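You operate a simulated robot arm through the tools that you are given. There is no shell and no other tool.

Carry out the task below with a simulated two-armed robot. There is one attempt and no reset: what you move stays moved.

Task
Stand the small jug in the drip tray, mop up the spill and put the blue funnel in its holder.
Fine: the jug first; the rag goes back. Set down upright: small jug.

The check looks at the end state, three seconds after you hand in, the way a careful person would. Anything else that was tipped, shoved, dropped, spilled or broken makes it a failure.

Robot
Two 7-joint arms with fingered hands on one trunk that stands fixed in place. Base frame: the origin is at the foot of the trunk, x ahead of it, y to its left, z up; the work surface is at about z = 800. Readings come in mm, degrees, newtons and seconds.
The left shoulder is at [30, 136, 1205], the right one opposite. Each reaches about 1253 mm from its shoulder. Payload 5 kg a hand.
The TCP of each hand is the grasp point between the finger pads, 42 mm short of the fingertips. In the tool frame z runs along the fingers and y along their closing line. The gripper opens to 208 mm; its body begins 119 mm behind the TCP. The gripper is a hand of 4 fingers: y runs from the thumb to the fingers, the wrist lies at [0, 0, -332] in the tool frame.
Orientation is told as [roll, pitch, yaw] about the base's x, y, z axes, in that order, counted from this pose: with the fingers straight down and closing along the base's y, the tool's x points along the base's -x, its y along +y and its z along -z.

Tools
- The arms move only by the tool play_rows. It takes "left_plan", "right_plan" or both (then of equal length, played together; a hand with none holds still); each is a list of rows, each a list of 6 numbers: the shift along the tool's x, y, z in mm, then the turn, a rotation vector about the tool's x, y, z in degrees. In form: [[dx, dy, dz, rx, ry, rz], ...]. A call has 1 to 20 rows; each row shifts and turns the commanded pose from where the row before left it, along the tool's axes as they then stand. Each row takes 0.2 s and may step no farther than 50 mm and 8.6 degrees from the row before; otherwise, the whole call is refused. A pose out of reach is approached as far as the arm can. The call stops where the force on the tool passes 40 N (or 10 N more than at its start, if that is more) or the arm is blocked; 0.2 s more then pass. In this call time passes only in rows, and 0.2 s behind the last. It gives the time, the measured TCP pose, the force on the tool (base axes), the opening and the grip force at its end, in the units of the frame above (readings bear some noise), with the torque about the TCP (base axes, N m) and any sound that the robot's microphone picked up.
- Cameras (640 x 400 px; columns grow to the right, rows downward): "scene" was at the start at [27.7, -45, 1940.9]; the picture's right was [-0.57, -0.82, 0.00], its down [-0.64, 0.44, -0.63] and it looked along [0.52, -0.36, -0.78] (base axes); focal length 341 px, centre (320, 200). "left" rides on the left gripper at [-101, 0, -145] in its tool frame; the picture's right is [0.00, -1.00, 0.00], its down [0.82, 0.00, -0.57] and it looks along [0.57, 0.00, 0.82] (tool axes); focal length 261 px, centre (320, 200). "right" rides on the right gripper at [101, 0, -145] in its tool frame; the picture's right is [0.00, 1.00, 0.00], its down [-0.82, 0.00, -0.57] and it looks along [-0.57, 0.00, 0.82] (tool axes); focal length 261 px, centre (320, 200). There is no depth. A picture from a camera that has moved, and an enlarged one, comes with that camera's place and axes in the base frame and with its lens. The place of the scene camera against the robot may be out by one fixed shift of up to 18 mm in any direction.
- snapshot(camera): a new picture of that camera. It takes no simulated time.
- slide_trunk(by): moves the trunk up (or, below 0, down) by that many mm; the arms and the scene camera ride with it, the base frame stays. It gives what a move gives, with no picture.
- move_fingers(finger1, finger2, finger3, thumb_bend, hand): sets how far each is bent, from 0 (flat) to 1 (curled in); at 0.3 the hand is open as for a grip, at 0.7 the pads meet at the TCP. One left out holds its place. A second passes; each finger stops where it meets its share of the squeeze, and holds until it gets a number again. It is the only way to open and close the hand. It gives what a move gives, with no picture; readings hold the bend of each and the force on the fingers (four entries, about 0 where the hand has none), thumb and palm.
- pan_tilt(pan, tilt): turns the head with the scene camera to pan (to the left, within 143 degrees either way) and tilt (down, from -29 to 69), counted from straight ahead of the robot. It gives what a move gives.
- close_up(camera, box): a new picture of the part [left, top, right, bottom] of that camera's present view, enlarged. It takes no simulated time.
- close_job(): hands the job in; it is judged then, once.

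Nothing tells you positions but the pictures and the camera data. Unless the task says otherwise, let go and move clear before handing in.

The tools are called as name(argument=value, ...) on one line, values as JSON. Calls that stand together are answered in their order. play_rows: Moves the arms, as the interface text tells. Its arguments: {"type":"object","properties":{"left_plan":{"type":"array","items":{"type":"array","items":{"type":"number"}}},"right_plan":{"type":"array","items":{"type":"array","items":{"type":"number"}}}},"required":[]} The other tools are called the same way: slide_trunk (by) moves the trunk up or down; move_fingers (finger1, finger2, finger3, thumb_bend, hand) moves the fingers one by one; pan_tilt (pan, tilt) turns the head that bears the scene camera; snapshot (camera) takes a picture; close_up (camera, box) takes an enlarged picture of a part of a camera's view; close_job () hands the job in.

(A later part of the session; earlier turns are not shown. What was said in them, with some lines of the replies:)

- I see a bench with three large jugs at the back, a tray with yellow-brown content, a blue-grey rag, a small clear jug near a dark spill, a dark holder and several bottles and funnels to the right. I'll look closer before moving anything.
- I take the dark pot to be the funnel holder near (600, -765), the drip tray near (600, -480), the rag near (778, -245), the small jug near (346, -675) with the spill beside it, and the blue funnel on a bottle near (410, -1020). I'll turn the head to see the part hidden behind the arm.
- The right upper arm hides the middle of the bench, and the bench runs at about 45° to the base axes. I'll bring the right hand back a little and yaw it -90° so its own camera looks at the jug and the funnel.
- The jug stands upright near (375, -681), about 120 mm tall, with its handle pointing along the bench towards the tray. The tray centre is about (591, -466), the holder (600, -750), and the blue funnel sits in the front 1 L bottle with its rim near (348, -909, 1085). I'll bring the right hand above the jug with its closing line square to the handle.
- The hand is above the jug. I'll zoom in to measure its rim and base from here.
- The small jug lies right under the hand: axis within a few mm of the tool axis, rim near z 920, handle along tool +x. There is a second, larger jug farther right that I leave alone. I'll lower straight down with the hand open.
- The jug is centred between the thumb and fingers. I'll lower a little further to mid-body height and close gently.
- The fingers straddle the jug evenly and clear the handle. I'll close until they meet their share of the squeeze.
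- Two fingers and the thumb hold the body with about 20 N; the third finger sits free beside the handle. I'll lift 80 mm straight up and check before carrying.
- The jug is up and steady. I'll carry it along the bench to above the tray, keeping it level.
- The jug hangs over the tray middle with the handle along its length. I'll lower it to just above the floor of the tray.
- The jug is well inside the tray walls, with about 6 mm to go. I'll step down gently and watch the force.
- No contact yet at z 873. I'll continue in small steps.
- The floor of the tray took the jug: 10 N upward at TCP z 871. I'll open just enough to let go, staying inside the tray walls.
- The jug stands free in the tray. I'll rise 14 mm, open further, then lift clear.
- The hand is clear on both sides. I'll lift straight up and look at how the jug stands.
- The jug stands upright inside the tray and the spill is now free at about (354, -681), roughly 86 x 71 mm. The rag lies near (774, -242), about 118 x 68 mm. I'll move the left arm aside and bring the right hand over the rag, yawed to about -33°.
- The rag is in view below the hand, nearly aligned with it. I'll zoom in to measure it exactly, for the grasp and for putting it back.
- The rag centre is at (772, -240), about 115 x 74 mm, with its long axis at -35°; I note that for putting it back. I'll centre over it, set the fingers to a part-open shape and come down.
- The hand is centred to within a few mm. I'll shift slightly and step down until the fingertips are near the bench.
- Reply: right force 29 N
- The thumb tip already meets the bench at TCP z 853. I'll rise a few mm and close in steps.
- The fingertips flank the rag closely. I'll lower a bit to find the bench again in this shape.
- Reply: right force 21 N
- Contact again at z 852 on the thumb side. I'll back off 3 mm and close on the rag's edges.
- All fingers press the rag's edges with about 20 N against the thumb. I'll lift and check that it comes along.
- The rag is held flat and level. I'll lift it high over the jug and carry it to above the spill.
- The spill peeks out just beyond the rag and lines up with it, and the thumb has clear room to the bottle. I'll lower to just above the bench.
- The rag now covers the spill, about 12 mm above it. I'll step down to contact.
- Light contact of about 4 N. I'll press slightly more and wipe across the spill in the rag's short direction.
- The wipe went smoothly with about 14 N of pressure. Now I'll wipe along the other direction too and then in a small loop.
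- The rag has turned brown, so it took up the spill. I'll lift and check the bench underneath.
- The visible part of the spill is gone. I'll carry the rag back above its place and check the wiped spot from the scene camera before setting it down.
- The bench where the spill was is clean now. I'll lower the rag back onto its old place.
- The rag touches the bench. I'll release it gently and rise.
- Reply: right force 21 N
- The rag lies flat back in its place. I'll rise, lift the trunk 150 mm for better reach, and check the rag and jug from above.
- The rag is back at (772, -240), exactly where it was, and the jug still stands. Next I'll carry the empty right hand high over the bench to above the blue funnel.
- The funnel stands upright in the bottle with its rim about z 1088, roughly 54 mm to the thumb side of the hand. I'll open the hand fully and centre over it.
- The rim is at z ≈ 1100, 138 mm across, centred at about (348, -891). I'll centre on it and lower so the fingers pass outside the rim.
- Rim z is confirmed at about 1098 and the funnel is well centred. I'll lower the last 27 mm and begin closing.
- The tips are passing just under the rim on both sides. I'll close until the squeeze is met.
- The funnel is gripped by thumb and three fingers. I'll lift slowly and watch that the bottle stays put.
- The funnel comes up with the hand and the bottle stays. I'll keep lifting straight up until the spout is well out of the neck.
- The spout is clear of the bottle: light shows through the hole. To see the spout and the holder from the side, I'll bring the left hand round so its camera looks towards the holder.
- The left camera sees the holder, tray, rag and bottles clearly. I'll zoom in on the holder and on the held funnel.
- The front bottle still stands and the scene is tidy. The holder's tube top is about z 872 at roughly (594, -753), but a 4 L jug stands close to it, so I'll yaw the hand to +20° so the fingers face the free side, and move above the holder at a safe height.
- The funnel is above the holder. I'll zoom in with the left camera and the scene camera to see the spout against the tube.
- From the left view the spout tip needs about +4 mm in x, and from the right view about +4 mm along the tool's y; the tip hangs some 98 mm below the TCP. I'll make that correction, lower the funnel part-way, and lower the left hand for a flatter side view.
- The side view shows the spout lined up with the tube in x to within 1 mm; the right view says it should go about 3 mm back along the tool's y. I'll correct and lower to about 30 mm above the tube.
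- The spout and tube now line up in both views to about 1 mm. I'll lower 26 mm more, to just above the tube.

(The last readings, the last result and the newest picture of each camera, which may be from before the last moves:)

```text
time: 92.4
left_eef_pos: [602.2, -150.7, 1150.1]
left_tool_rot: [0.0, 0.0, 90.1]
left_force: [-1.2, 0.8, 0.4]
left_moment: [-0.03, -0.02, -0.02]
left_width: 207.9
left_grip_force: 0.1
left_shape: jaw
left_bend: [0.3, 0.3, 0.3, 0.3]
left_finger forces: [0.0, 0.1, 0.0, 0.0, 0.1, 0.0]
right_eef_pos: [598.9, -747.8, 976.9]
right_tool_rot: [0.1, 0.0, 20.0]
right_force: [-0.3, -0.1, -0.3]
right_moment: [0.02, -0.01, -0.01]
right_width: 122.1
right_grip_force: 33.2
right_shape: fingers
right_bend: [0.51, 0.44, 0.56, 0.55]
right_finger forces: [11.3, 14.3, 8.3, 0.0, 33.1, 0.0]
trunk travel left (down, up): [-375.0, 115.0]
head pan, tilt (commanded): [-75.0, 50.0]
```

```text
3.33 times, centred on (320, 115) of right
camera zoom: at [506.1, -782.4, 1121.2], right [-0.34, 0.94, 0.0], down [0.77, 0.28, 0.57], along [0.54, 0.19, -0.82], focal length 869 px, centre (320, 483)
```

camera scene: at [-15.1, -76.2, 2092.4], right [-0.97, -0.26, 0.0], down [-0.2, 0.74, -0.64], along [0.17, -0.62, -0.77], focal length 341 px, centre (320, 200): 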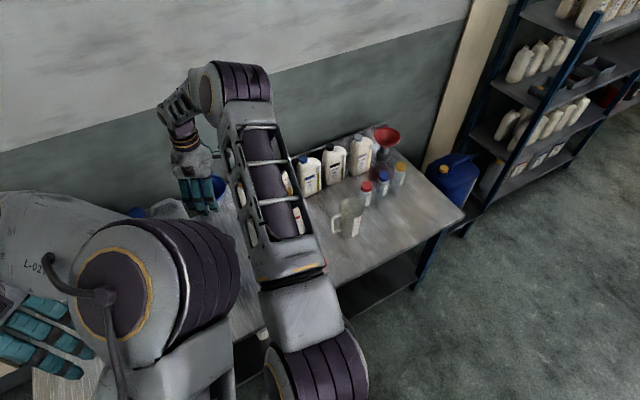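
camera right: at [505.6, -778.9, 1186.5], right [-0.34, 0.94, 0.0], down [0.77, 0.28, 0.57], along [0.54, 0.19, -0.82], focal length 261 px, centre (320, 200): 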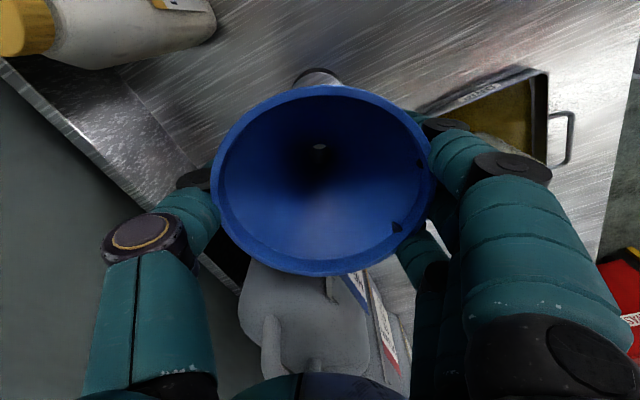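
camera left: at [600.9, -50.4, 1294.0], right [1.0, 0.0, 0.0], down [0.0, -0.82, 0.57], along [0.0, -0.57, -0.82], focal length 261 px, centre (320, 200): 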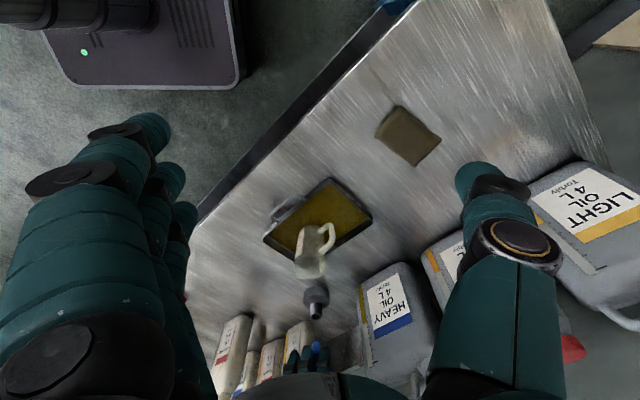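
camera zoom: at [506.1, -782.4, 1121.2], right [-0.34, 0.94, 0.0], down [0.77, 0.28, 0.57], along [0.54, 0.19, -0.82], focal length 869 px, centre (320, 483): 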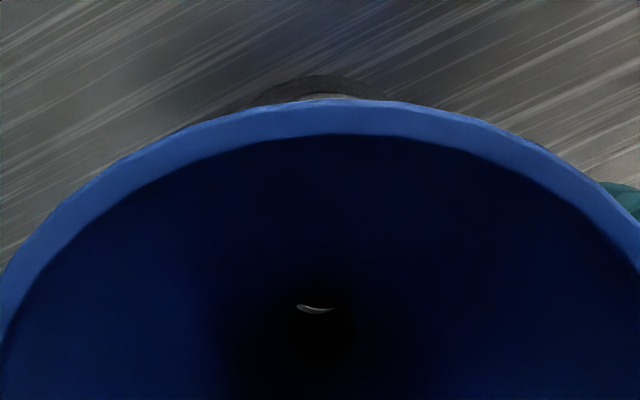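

The spout tip is now about 9 mm above the tube and needs a last 1.5 mm nudge. I'll make it and begin inserting in small steps.

play_rows(right_plan=[[1.5, 0.7, 0, 0, 0, 0], [0, 0, 3, 0, 0, 0], [0, 0, 3, 0, 0, 0], [0, 0, 3, 0, 0, 0], [0, 0, 2, 0, 0, 0]])

close_up(camera="left", box=[290, 270, 350, 340])

close_up(camera="right", box=[290, 120, 350, 170])

```text
time: 93.6
left_eef_pos: [601.8, -152.0, 1151.2]
left_tool_rot: [0.0, 0.0, 90.0]
left_force: [0.1, -0.5, 0.1]
left_moment: [0.03, 0.01, 0.0]
left_width: 208.2
left_grip_force: 0.0
left_shape: jaw
left_bend: [0.3, 0.3, 0.3, 0.3]
left_finger forces: [0.0, 0.0, 0.0, 0.1, 0.0, 0.0]
right_eef_pos: [598.0, -747.9, 963.8]
right_tool_rot: [0.0, 0.1, 19.9]
right_force: [0.3, 0.1, -0.4]
right_moment: [0.0, 0.02, -0.01]
right_width: 121.6
right_grip_force: 33.4
right_shape: fingers
right_bend: [0.51, 0.44, 0.56, 0.55]
right_finger forces: [11.3, 14.4, 8.2, 0.1, 33.0, 0.1]
trunk travel left (down, up): [-375.0, 115.0]
head pan, tilt (commanded): [-75.0, 50.0]
```

```text
5.71 times, centred on (320, 305) of left
camera zoom: at [601.3, -50.6, 1293.9], right [1.0, 0.0, 0.0], down [0.0, -0.82, 0.57], along [0.0, -0.57, -0.82], focal length 1489 px, centre (320, -400)
```

zoom: 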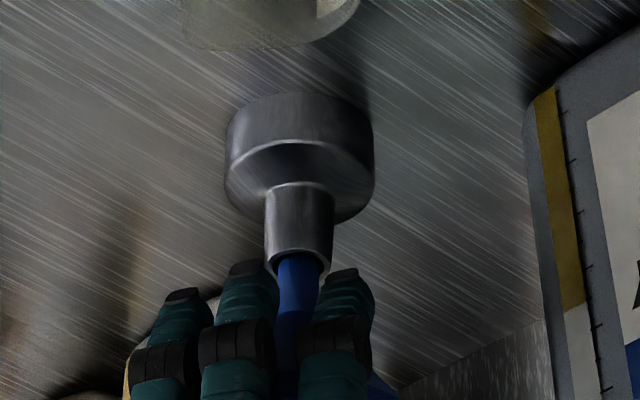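

```text
8.00 times, centred on (320, 145) of right
camera zoom: at [504.8, -783.4, 1109.5], right [-0.34, 0.94, 0.0], down [0.77, 0.28, 0.57], along [0.54, 0.19, -0.82], focal length 2085 px, centre (320, 640)
```

zoom: 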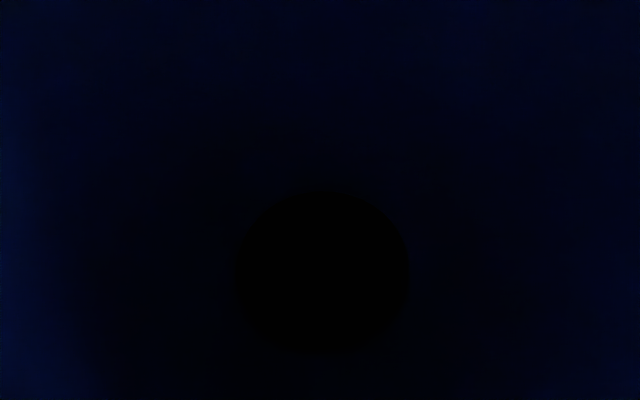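

The spout has entered the tube with no force. I'll continue down in small steps until the cone seats.

play_rows(right_plan=[[0, 0, 3, 0, 0, 0], [0, 0, 3, 0, 0, 0], [0, 0, 3, 0, 0, 0], [0, 0, 3, 0, 0, 0]])

close_up(camera="left", box=[290, 270, 350, 340])

```text
time: 94.6
left_eef_pos: [603.1, -152.4, 1149.7]
left_tool_rot: [0.0, 0.0, 90.0]
left_force: [0.3, 0.2, 0.6]
left_moment: [0.03, -0.02, 0.0]
left_width: 207.7
left_grip_force: 0.1
left_shape: jaw
left_bend: [0.3, 0.3, 0.3, 0.3]
left_finger forces: [0.0, 0.0, 0.0, 0.0, 0.0, 0.0]
right_eef_pos: [598.8, -749.5, 952.6]
right_tool_rot: [-0.1, -0.1, 20.0]
right_force: [0.2, 0.7, -0.9]
right_moment: [-0.02, -0.02, -0.03]
right_width: 121.7
right_grip_force: 33.6
right_shape: fingers
right_bend: [0.51, 0.44, 0.56, 0.55]
right_finger forces: [11.4, 14.4, 8.2, 0.1, 32.9, 0.0]
trunk travel left (down, up): [-375.0, 115.0]
head pan, tilt (commanded): [-75.0, 50.0]
```

```text
5.71 times, centred on (320, 305) of left
camera zoom: at [601.3, -50.6, 1293.9], right [1.0, 0.0, 0.0], down [0.0, -0.82, 0.57], along [0.0, -0.57, -0.82], focal length 1489 px, centre (320, -400)
```

zoom: 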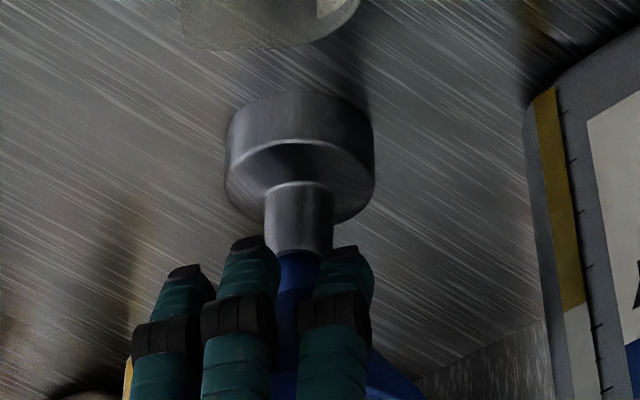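

play_rows(right_plan=[[0, 0, 2, 0, 0, 0], [0, 0, 2, 0, 0, 0], [0, 0, 2, 0, 0, 0]])

```text
time: 95.4
left_eef_pos: [603.1, -151.2, 1149.3]
left_tool_rot: [0.0, 0.0, 90.0]
left_force: [-0.3, -0.1, 0.9]
left_moment: [0.01, 0.03, -0.03]
left_width: 207.8
left_grip_force: 0.0
left_shape: jaw
left_bend: [0.3, 0.3, 0.3, 0.3]
left_finger forces: [0.1, 0.0, 0.0, 0.1, 0.0, 0.0]
right_eef_pos: [598.8, -750.2, 947.5]
right_tool_rot: [-0.1, -0.1, 20.0]
right_force: [0.8, -0.5, -0.9]
right_moment: [0.01, -0.02, -0.01]
right_width: 121.7
right_grip_force: 32.9
right_shape: fingers
right_bend: [0.51, 0.44, 0.56, 0.55]
right_finger forces: [11.4, 14.3, 8.2, 0.0, 33.0, 0.1]
trunk travel left (down, up): [-375.0, 115.0]
head pan, tilt (commanded): [-75.0, 50.0]
```

play_rows(right_plan=[[0, 0, 2, 0, 0, 0], [0, 0, 2, 0, 0, 0], [0, 0, 1.5, 0, 0, 0]])

close_up(camera="left", box=[290, 270, 350, 340])

```text
time: 96.2
left_eef_pos: [601.6, -150.6, 1150.0]
left_tool_rot: [0.0, -0.1, 90.1]
left_force: [0.3, -1.1, 0.4]
left_moment: [0.03, -0.04, -0.01]
left_width: 207.7
left_grip_force: 0.0
left_shape: jaw
left_bend: [0.3, 0.3, 0.3, 0.3]
left_finger forces: [0.1, 0.0, 0.0, 0.0, 0.0, 0.1]
right_eef_pos: [598.4, -749.0, 941.6]
right_tool_rot: [0.0, 0.0, 20.0]
right_force: [0.1, -0.3, -0.5]
right_moment: [-0.03, 0.0, -0.01]
right_width: 122.0
right_grip_force: 33.1
right_shape: fingers
right_bend: [0.51, 0.44, 0.56, 0.55]
right_finger forces: [11.3, 14.2, 8.3, 0.0, 33.0, 0.0]
trunk travel left (down, up): [-375.0, 115.0]
head pan, tilt (commanded): [-75.0, 50.0]
```

```text
5.71 times, centred on (320, 305) of left
camera zoom: at [601.2, -50.4, 1294.0], right [1.0, 0.0, 0.0], down [0.0, -0.82, 0.57], along [0.0, -0.57, -0.82], focal length 1489 px, centre (320, -400)
```

zoom: 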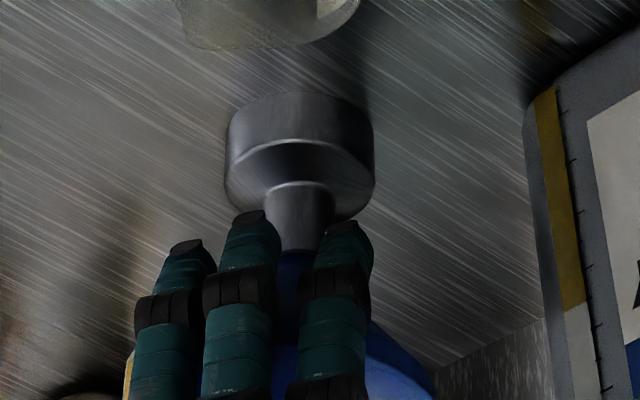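

play_rows(right_plan=[[0, 0, 1.5, 0, 0, 0], [0, 0, 1.5, 0, 0, 0], [0, 0, 1.5, 0, 0, 0]])

```text
time: 97.0
left_eef_pos: [602.6, -151.5, 1149.2]
left_tool_rot: [0.1, 0.0, 90.0]
left_force: [-0.2, 0.6, -0.4]
left_moment: [0.03, -0.01, 0.0]
left_width: 208.2
left_grip_force: 0.1
left_shape: jaw
left_bend: [0.3, 0.3, 0.3, 0.3]
left_finger forces: [0.1, 0.0, 0.0, 0.0, 0.1, 0.0]
right_eef_pos: [598.0, -748.7, 938.4]
right_tool_rot: [0.1, -0.1, 20.0]
right_force: [0.0, -0.4, -0.1]
right_moment: [0.01, -0.01, 0.0]
right_width: 121.7
right_grip_force: 33.1
right_shape: fingers
right_bend: [0.51, 0.44, 0.56, 0.55]
right_finger forces: [11.3, 14.3, 8.2, 0.0, 33.0, 0.0]
trunk travel left (down, up): [-375.0, 115.0]
head pan, tilt (commanded): [-75.0, 50.0]
```

play_rows(right_plan=[[0, 0, 1.5, 0, 0, 0], [0, 0, 1.5, 0, 0, 0]])

```text
time: 97.6
left_eef_pos: [601.9, -150.8, 1149.6]
left_tool_rot: [0.1, -0.1, 90.0]
left_force: [-0.5, -0.5, 0.4]
left_moment: [0.02, 0.01, 0.02]
left_width: 207.7
left_grip_force: 0.2
left_shape: jaw
left_bend: [0.3, 0.3, 0.3, 0.3]
left_finger forces: [0.0, 0.0, 0.0, 0.0, 0.0, 0.0]
right_eef_pos: [598.5, -747.7, 936.0]
right_tool_rot: [0.0, 0.1, 20.0]
right_force: [1.9, -0.5, 2.5]
right_moment: [-0.01, -0.06, 0.01]
right_width: 121.8
right_grip_force: 33.3
right_shape: fingers
right_bend: [0.51, 0.44, 0.56, 0.55]
right_finger forces: [10.9, 14.0, 8.2, 0.0, 33.4, 0.1]
trunk travel left (down, up): [-375.0, 115.0]
head pan, tilt (commanded): [-75.0, 50.0]
```

Contact begins (2.5 N). I'll press one more millimetre to see whether it is the seat.

play_rows(right_plan=[[0, 0, 1, 0, 0, 0], [0, 0, 0, 0, 0, 0]])

close_up(camera="left", box=[280, 260, 370, 370])

snapshot(camera="right")

```text
time: 98.2
left_eef_pos: [602.0, -150.5, 1149.6]
left_tool_rot: [0.1, 0.0, 90.0]
left_force: [-0.3, -0.1, 0.7]
left_moment: [0.0, -0.01, 0.02]
left_width: 207.6
left_grip_force: 0.1
left_shape: jaw
left_bend: [0.3, 0.3, 0.3, 0.3]
left_finger forces: [0.0, 0.0, 0.0, 0.1, 0.1, 0.1]
right_eef_pos: [598.9, -749.1, 934.8]
right_tool_rot: [-0.1, 0.0, 20.1]
right_force: [3.5, 0.8, 10.4]
right_moment: [0.03, -0.06, -0.02]
right_width: 121.7
right_grip_force: 33.2
right_shape: fingers
right_bend: [0.51, 0.44, 0.56, 0.55]
right_finger forces: [10.9, 13.8, 8.3, 0.0, 33.0, 0.1]
trunk travel left (down, up): [-375.0, 115.0]
head pan, tilt (commanded): [-75.0, 50.0]
```

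```text
3.64 times, centred on (325, 315) of left
camera zoom: at [601.0, -49.8, 1294.2], right [1.0, 0.0, 0.0], down [0.0, -0.82, 0.57], along [0.0, -0.57, -0.82], focal length 948 px, centre (302, -218)
```

zoom: 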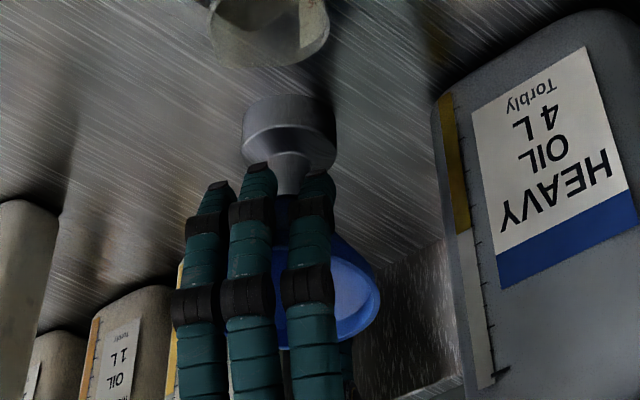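

```text
taken
camera right: at [504.9, -782.1, 1080.1], right [-0.34, 0.94, 0.0], down [0.77, 0.28, 0.57], along [0.54, 0.19, -0.82], focal length 261 px, centre (320, 200)
```

right: 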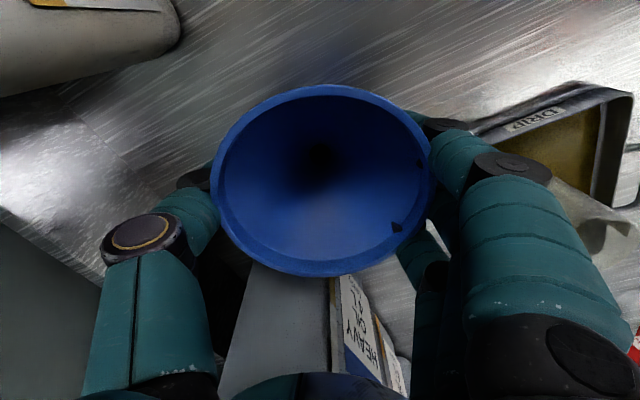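

The cone is seated: 10 N upward at a rim height matching the tube. I'll ease the fingers off a little at a time.

move_fingers(hand="right", finger1=0.48, finger2=0.41, finger3=0.52, thumb_bend=0.51)

snapshot(camera="right")

```text
time: 99.2
left_eef_pos: [601.1, -151.6, 1150.5]
left_tool_rot: [0.0, 0.0, 90.0]
left_force: [0.2, 0.2, 0.0]
left_moment: [-0.01, 0.02, 0.02]
left_width: 207.7
left_grip_force: 0.1
left_shape: jaw
left_bend: [0.3, 0.3, 0.3, 0.3]
left_finger forces: [0.0, 0.1, 0.1, 0.1, 0.1, 0.1]
right_eef_pos: [598.0, -749.0, 933.6]
right_tool_rot: [0.1, 0.0, 20.0]
right_force: [-0.5, 0.7, -0.4]
right_moment: [0.05, 0.04, 0.02]
right_width: 127.3
right_grip_force: 2.9
right_shape: fingers
right_bend: [0.47, 0.41, 0.52, 0.51]
right_finger forces: [2.5, 0.5, 0.4, 0.1, 2.6, 0.0]
trunk travel left (down, up): [-375.0, 115.0]
head pan, tilt (commanded): [-75.0, 50.0]
```

```text
taken
camera right: at [504.3, -782.2, 1079.0], right [-0.34, 0.94, 0.0], down [0.77, 0.28, 0.57], along [0.54, 0.19, -0.82], focal length 261 px, centre (320, 200)
```

right: 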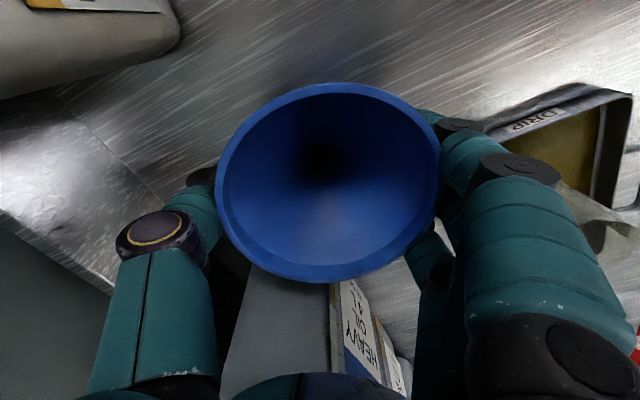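

move_fingers(hand="right", finger1=0.4, finger2=0.36, finger3=0.42, thumb_bend=0.44)

snapshot(camera="right")

close_up(camera="left", box=[280, 260, 370, 370])

```text
time: 100.2
left_eef_pos: [602.2, -152.0, 1149.0]
left_tool_rot: [0.0, 0.0, 90.0]
left_force: [0.1, 0.3, 0.1]
left_moment: [0.01, 0.02, 0.02]
left_width: 207.9
left_grip_force: 0.0
left_shape: jaw
left_bend: [0.3, 0.3, 0.3, 0.3]
left_finger forces: [0.1, 0.1, 0.0, 0.0, 0.1, 0.1]
right_eef_pos: [599.4, -748.0, 934.8]
right_tool_rot: [0.1, -0.1, 20.0]
right_force: [0.6, 0.4, -0.4]
right_moment: [-0.04, 0.01, 0.01]
right_width: 161.6
right_grip_force: 0.1
right_shape: fingers
right_bend: [0.4, 0.36, 0.42, 0.44]
right_finger forces: [0.1, 0.0, 0.1, 0.1, 0.1, 0.1]
trunk travel left (down, up): [-375.0, 115.0]
head pan, tilt (commanded): [-75.0, 50.0]
```

```text
taken
camera right: at [504.5, -782.4, 1079.0], right [-0.34, 0.94, 0.0], down [0.77, 0.28, 0.57], along [0.54, 0.19, -0.82], focal length 261 px, centre (320, 200)
```

right: 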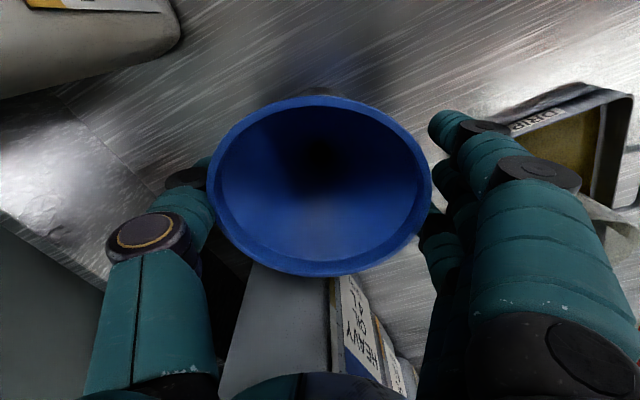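

```text
3.64 times, centred on (325, 315) of left
camera zoom: at [601.2, -50.4, 1294.0], right [1.0, 0.0, 0.0], down [0.0, -0.82, 0.57], along [0.0, -0.57, -0.82], focal length 948 px, centre (302, -218)
```

zoom: 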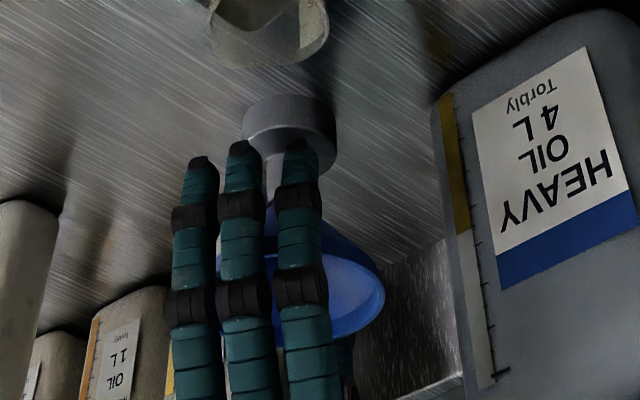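

The funnel stands on its own in the holder. I'll open fully and lift straight up.

move_fingers(hand="right", finger1=0.3, finger2=0.3, finger3=0.3, thumb_bend=0.32)

snapshot(camera="right")

```text
time: 101.2
left_eef_pos: [601.4, -151.3, 1150.4]
left_tool_rot: [0.0, 0.0, 90.0]
left_force: [-0.3, 0.3, 0.2]
left_moment: [0.0, 0.02, 0.02]
left_width: 208.0
left_grip_force: 0.0
left_shape: jaw
left_bend: [0.3, 0.3, 0.3, 0.3]
left_finger forces: [0.1, 0.1, 0.0, 0.1, 0.1, 0.0]
right_eef_pos: [599.0, -749.1, 935.3]
right_tool_rot: [0.0, 0.0, 20.0]
right_force: [0.1, 0.6, 0.4]
right_moment: [0.0, -0.01, 0.0]
right_width: 218.3
right_grip_force: 0.0
right_shape: fingers
right_bend: [0.3, 0.3, 0.3, 0.32]
right_finger forces: [0.0, 0.1, 0.1, 0.1, 0.1, 0.0]
trunk travel left (down, up): [-375.0, 115.0]
head pan, tilt (commanded): [-75.0, 50.0]
```

```text
taken
camera right: at [504.5, -782.4, 1079.0], right [-0.34, 0.94, 0.0], down [0.77, 0.28, 0.57], along [0.54, 0.19, -0.82], focal length 261 px, centre (320, 200)
```

right: 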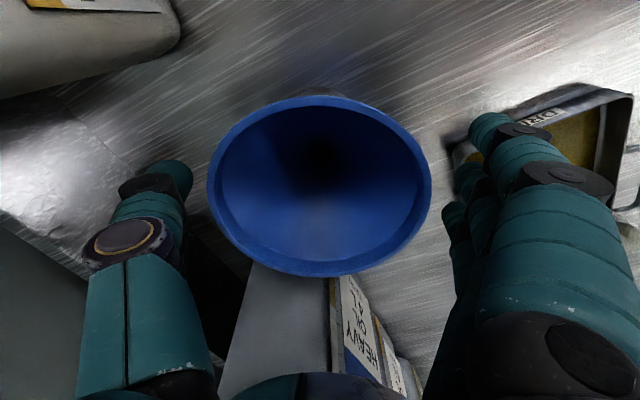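

Clear on both sides. Lifting straight up, then I'll look over everything.

play_rows(right_plan=[[0, 0, -10, 0, 0, 0], [0, 0, -20, 0, 0, 0], [0, 0, -30, 0, 0, 0], [0, 0, -40, 0, 0, 0], [0, 0, -40, 0, 0, 0], [0, 0, -40, 0, 0, 0], [0, 0, -40, 0, 0, 0], [0, 0, -40, 0, 0, 0]])

snapshot(camera="right")

close_up(camera="left", box=[200, 180, 400, 380])

```text
time: 103.0
left_eef_pos: [601.3, -150.5, 1150.0]
left_tool_rot: [0.1, 0.0, 90.1]
left_force: [-0.3, -0.3, -0.2]
left_moment: [-0.08, -0.01, 0.02]
left_width: 207.9
left_grip_force: 0.1
left_shape: jaw
left_bend: [0.3, 0.3, 0.3, 0.3]
left_finger forces: [0.0, 0.0, 0.0, 0.0, 0.0, 0.0]
right_eef_pos: [595.1, -746.5, 1194.8]
right_tool_rot: [0.1, 0.0, 19.9]
right_force: [-0.6, 1.5, 0.1]
right_moment: [-0.09, -0.07, 0.0]
right_width: 218.4
right_grip_force: 0.0
right_shape: fingers
right_bend: [0.3, 0.3, 0.3, 0.32]
right_finger forces: [0.1, 0.0, 0.0, 0.0, 0.0, 0.0]
trunk travel left (down, up): [-375.0, 115.0]
head pan, tilt (commanded): [-75.0, 50.0]
```

```text
taken
camera right: at [502.0, -780.3, 1339.9], right [-0.34, 0.94, 0.0], down [0.77, 0.28, 0.57], along [0.54, 0.19, -0.82], focal length 261 px, centre (320, 200)
```

right: 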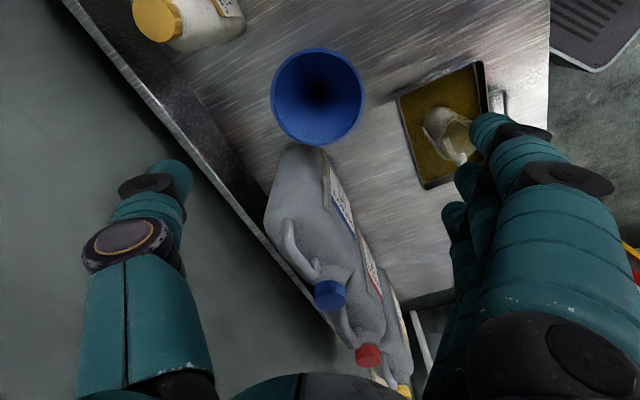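

```text
2.00 times, centred on (300, 280) of left
camera zoom: at [600.6, -49.3, 1294.5], right [1.0, 0.0, 0.0], down [0.0, -0.82, 0.57], along [0.0, -0.57, -0.82], focal length 521 px, centre (360, 40)
```

zoom: 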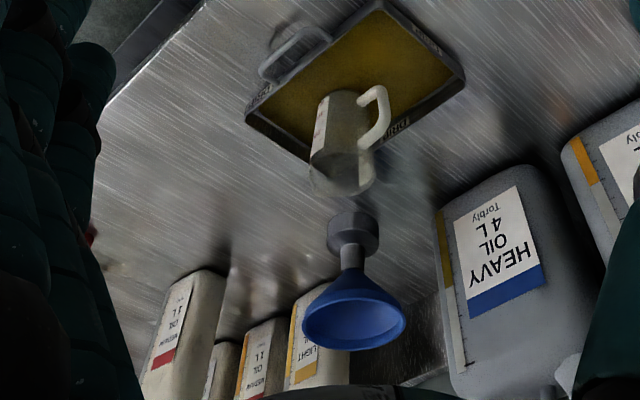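

The funnel sits upright in its holder, and the jug, tray and bottles look right. I'll draw both arms back clear and do a last check of the bench.

play_rows(left_plan=[[-40, 0, -25, 0, 0, 0], [-40, 0, -25, 0, 0, 0], [-40, 0, -25, 0, 0, 0], [-40, 0, -25, 0, 0, 0], [-40, 0, -25, 0, 0, 0], [-40, 0, -25, 0, 0, 0], [0, 0, 0, 0, 0, 0]], right_plan=[[0, 0, -40, 0, 0, 0], [5.8, 30, -20, 0, 0, 0], [5.8, 32, -15, 0, 0, 0], [5.8, 32, -15, 0, 0, 0], [5.8, 32, -10, 0, 0, 0], [5.8, 32, 0, 0, 0, 0], [0, 0, 0, 0, 0, 0]])

pan_tilt(pan=-50, tilt=50)

snapshot(camera="scene")

snapshot(camera="left")

snapshot(camera="right")

```text
time: 104.6
left_eef_pos: [598.0, 88.2, 1301.9]
left_tool_rot: [0.2, -0.2, 90.0]
left_force: [-0.6, -0.1, 0.0]
left_moment: [0.12, 0.03, -0.01]
left_width: 207.8
left_grip_force: 0.0
left_shape: jaw
left_bend: [0.3, 0.3, 0.3, 0.3]
left_finger forces: [0.1, 0.1, 0.1, 0.1, 0.1, 0.1]
right_eef_pos: [518.3, -609.5, 1290.4]
right_tool_rot: [0.2, 0.1, 20.0]
right_force: [0.1, -0.2, -0.3]
right_moment: [0.14, 0.04, 0.0]
right_width: 218.6
right_grip_force: 0.0
right_shape: fingers
right_bend: [0.3, 0.3, 0.3, 0.32]
right_finger forces: [0.0, 0.1, 0.0, 0.0, 0.0, 0.1]
trunk travel left (down, up): [-375.0, 115.0]
head pan, tilt (commanded): [-75.0, 50.0]
```

```text
time: 105.5
left_eef_pos: [597.5, 90.2, 1302.2]
left_tool_rot: [0.0, 0.0, 90.0]
left_force: [0.6, 1.0, 0.6]
left_moment: [-0.03, -0.02, -0.02]
left_width: 208.0
left_grip_force: 0.2
left_shape: jaw
left_bend: [0.3, 0.3, 0.3, 0.3]
left_finger forces: [0.0, 0.0, 0.0, 0.0, 0.0, 0.0]
right_eef_pos: [516.5, -608.5, 1292.0]
right_tool_rot: [-0.1, 0.1, 20.1]
right_force: [-0.2, -0.6, 0.8]
right_moment: [-0.03, -0.01, 0.02]
right_width: 218.6
right_grip_force: 0.0
right_shape: fingers
right_bend: [0.3, 0.3, 0.3, 0.32]
right_finger forces: [0.0, 0.0, 0.1, 0.0, 0.0, 0.0]
trunk travel left (down, up): [-375.0, 115.0]
head pan, tilt (commanded): [-50.0, 50.0]
```

```text
taken
camera scene: at [14.2, -60.1, 2092.4], right [-0.77, -0.64, 0.0], down [-0.49, 0.59, -0.64], along [0.41, -0.49, -0.77], focal length 341 px, centre (320, 200)
```

scene: 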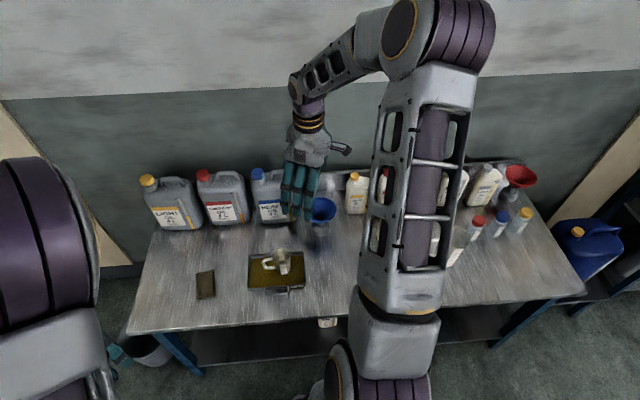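

```text
taken
camera left: at [596.6, 190.9, 1446.5], right [1.0, 0.0, 0.0], down [0.0, -0.82, 0.57], along [0.0, -0.57, -0.82], focal length 261 px, centre (320, 200)
```

left: 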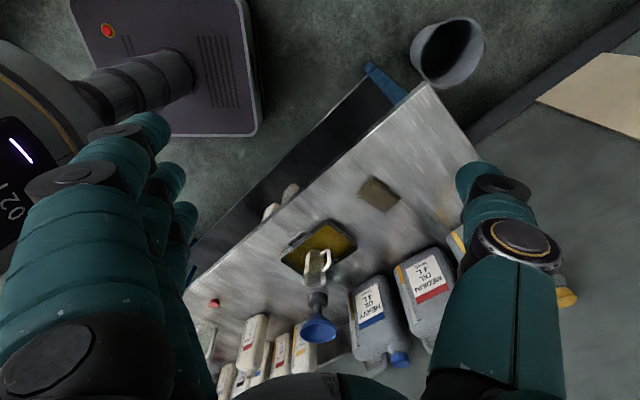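

```text
taken
camera right: at [424.2, -641.8, 1437.0], right [-0.34, 0.94, 0.0], down [0.77, 0.28, 0.57], along [0.54, 0.19, -0.82], focal length 261 px, centre (320, 200)
```

right: 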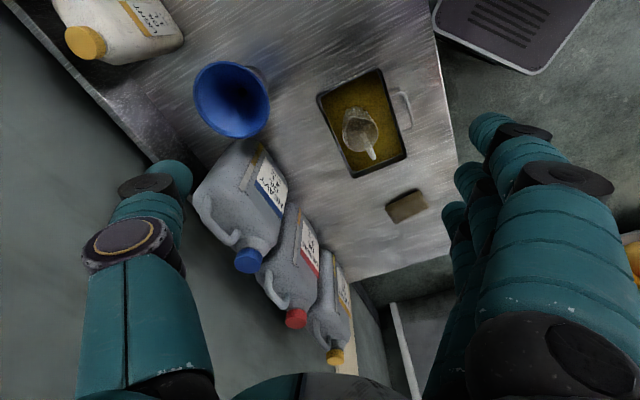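

close_up(camera="scene", box=[180, 190, 370, 310])

close_up(camera="left", box=[200, 210, 360, 370])

close_up(camera="right", box=[180, 40, 440, 230])

```text
3.33 times, centred on (275, 250) of scene
camera zoom: at [14.2, -60.1, 2092.4], right [-0.77, -0.64, 0.0], down [-0.49, 0.59, -0.64], along [0.41, -0.49, -0.77], focal length 1138 px, centre (470, 33)
```

zoom: 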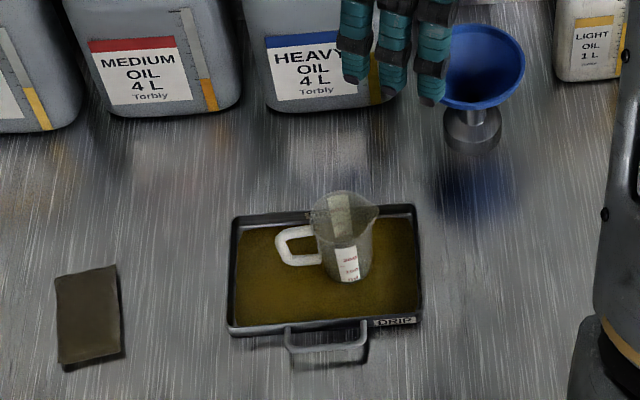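

```text
2.50 times, centred on (280, 290) of left
camera zoom: at [596.6, 190.9, 1446.5], right [1.0, 0.0, 0.0], down [0.0, -0.82, 0.57], along [0.0, -0.57, -0.82], focal length 652 px, centre (420, -25)
```

zoom: 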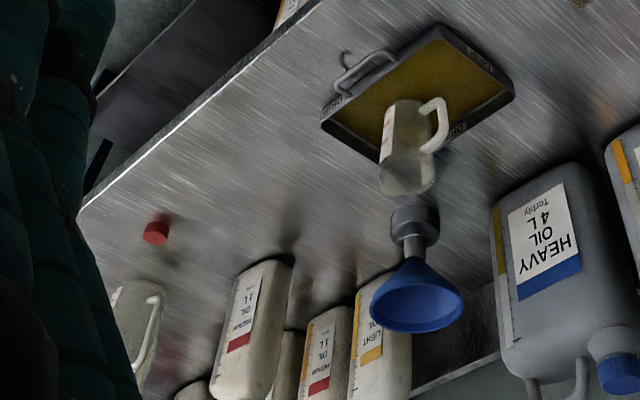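

```text
2.11 times, centred on (310, 135) of right
camera zoom: at [424.2, -641.8, 1437.0], right [-0.34, 0.94, 0.0], down [0.77, 0.28, 0.57], along [0.54, 0.19, -0.82], focal length 549 px, centre (341, 337)
```

zoom: 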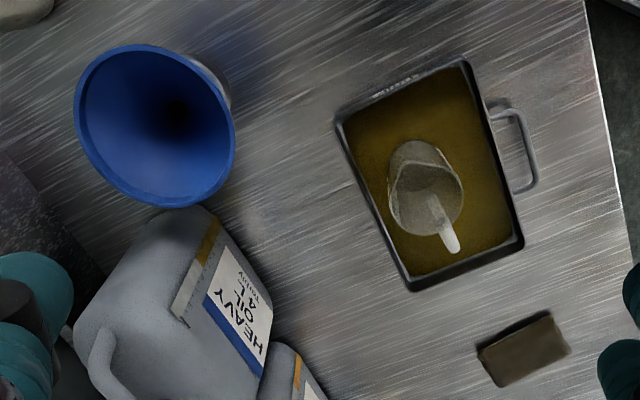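

Everything looks in place, but I want an unobstructed look at how straight the funnel sits, so I'll draw the right hand farther back.

play_rows(right_plan=[[20, 38, -10, 0, 0, 0], [20, 38, -10, 0, 0, 0], [20, 38, -10, 0, 0, 0], [20, 38, -10, 0, 0, 0], [0, 0, 0, 0, 0, 0]])

close_up(camera="scene", box=[290, 180, 360, 250])

close_up(camera="left", box=[285, 280, 350, 350])

snapshot(camera="scene")

```text
time: 106.7
left_eef_pos: [600.1, 88.0, 1301.5]
left_tool_rot: [0.0, 0.0, 90.0]
left_force: [1.4, -2.3, -0.8]
left_moment: [0.12, 0.13, 0.0]
left_width: 208.0
left_grip_force: 0.0
left_shape: jaw
left_bend: [0.3, 0.3, 0.3, 0.3]
left_finger forces: [0.0, 0.0, 0.1, 0.0, 0.0, 0.1]
right_eef_pos: [391.0, -493.6, 1332.7]
right_tool_rot: [0.1, 0.2, 20.0]
right_force: [1.2, -0.8, 0.3]
right_moment: [0.1, 0.14, 0.0]
right_width: 218.7
right_grip_force: 0.0
right_shape: fingers
right_bend: [0.3, 0.3, 0.3, 0.32]
right_finger forces: [0.0, 0.1, 0.1, 0.0, 0.0, 0.0]
trunk travel left (down, up): [-375.0, 115.0]
head pan, tilt (commanded): [-50.0, 50.0]
```

```text
5.71 times, centred on (325, 215) of scene
camera zoom: at [17.6, -62.7, 2092.2], right [-0.77, -0.64, 0.0], down [-0.49, 0.59, -0.64], along [0.41, -0.49, -0.77], focal length 1951 px, centre (291, 114)
```

zoom: 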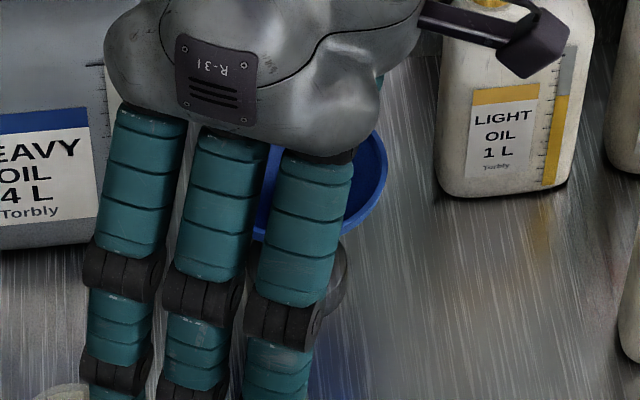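

```text
5.71 times, centred on (318, 315) of left
camera zoom: at [598.9, 188.9, 1445.6], right [1.0, 0.0, 0.0], down [0.0, -0.82, 0.57], along [0.0, -0.57, -0.82], focal length 1489 px, centre (334, -457)
```

zoom: 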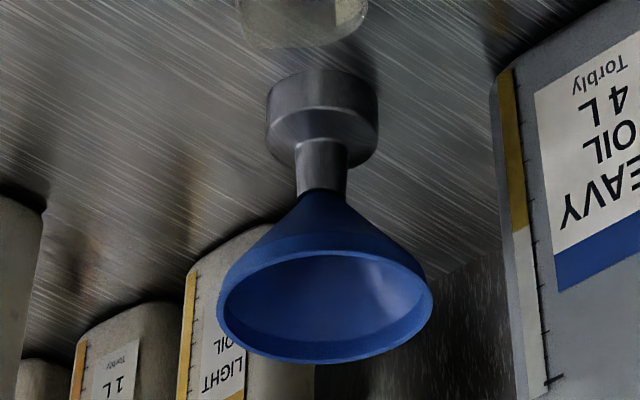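

```text
taken
camera scene: at [17.6, -62.7, 2092.2], right [-0.77, -0.64, 0.0], down [-0.49, 0.59, -0.64], along [0.41, -0.49, -0.77], focal length 341 px, centre (320, 200)
```

scene: 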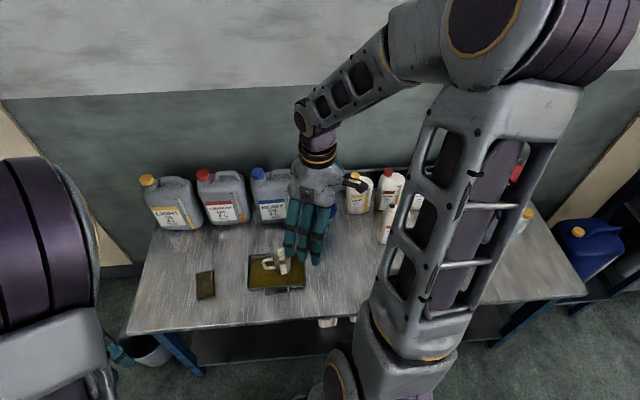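

The left view shows the funnel nearly upright. I'll turn the right hand so its camera looks at the funnel from another side.

play_rows(right_plan=[[0, 0, 0, 0, 0, 7.8], [0, 0, 0, 0, 0, 7.8], [0, 0, 0, 0, 0, 7.8], [0, 0, 0, 0, 0, 7.8], [0, 0, 0, 0, 0, 7.8], [0, 0, 0, 0, 0, 7.8], [0, 0, 0, 0, 0, 7.8], [0, 0, 0, 0, 0, 7.8], [0, 0, 0, 0, 0, 7.8], [0, 0, 0, 0, 0, 0]])

snapshot(camera="right")

close_up(camera="right", box=[260, 130, 400, 270])

```text
time: 108.9
left_eef_pos: [597.4, 88.2, 1302.3]
left_tool_rot: [0.0, -0.1, 90.0]
left_force: [0.6, -0.2, 0.4]
left_moment: [0.03, 0.02, 0.03]
left_width: 208.0
left_grip_force: 0.1
left_shape: jaw
left_bend: [0.3, 0.3, 0.3, 0.3]
left_finger forces: [0.0, 0.0, 0.0, 0.0, 0.0, 0.0]
right_eef_pos: [390.5, -495.3, 1333.9]
right_tool_rot: [0.0, 0.0, -50.4]
right_force: [0.0, -0.3, -0.8]
right_moment: [0.02, 0.05, -0.01]
right_width: 218.8
right_grip_force: 0.0
right_shape: fingers
right_bend: [0.3, 0.3, 0.3, 0.32]
right_finger forces: [0.1, 0.1, 0.0, 0.0, 0.0, 0.0]
trunk travel left (down, up): [-375.0, 115.0]
head pan, tilt (commanded): [-50.0, 50.0]
```

```text
taken
camera right: at [327.0, -417.0, 1478.6], right [0.77, 0.63, 0.0], down [0.52, -0.63, 0.57], along [0.36, -0.44, -0.82], focal length 261 px, centre (320, 200)
```

right: 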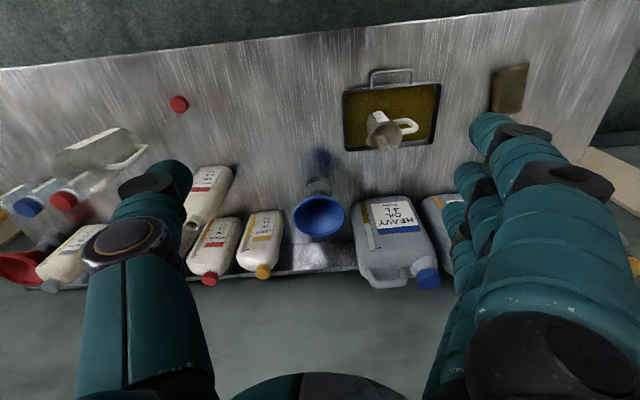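

```text
2.86 times, centred on (330, 200) of right
camera zoom: at [327.0, -417.0, 1478.6], right [0.77, 0.63, 0.0], down [0.52, -0.63, 0.57], along [0.36, -0.44, -0.82], focal length 745 px, centre (291, 200)
```

zoom: 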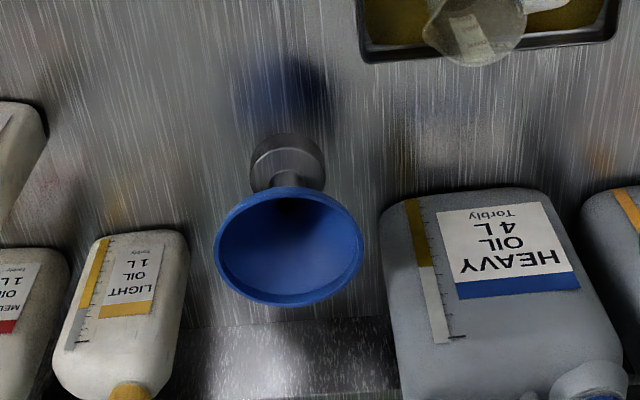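

The second view confirms it: the funnel sits upright in its holder, and the jug stands upright in the drip tray. The bench is clean where the spill was, the rag is back in its place, and nothing else has moved. Both hands are empty and clear, so I'm handing in.

close_job()

```text
The job is handed in.
```

I finished all three tasks in the order you asked and handed the job in. The hand-in gave no result, so the states below are from my last camera views.

- **Jug:** the small jug went first. It stands upright in the drip tray, well inside the walls, with its handle along the tray's length.
- **Spill:** I mopped it up with the rag, and the bench where it was now looks clean. The rag is brown from the oil.
- **Rag:** it lies flat where it was, within a few millimetres of its old position.
- **Funnel:** the blue funnel is seated in its holder and upright to within about 3°. The oil bottle it came from is still standing and is now open at the neck.

I saw nothing else tipped, moved or spilled. Both hands are empty and clear of the bench. The trunk is still raised 150 mm from where it started.
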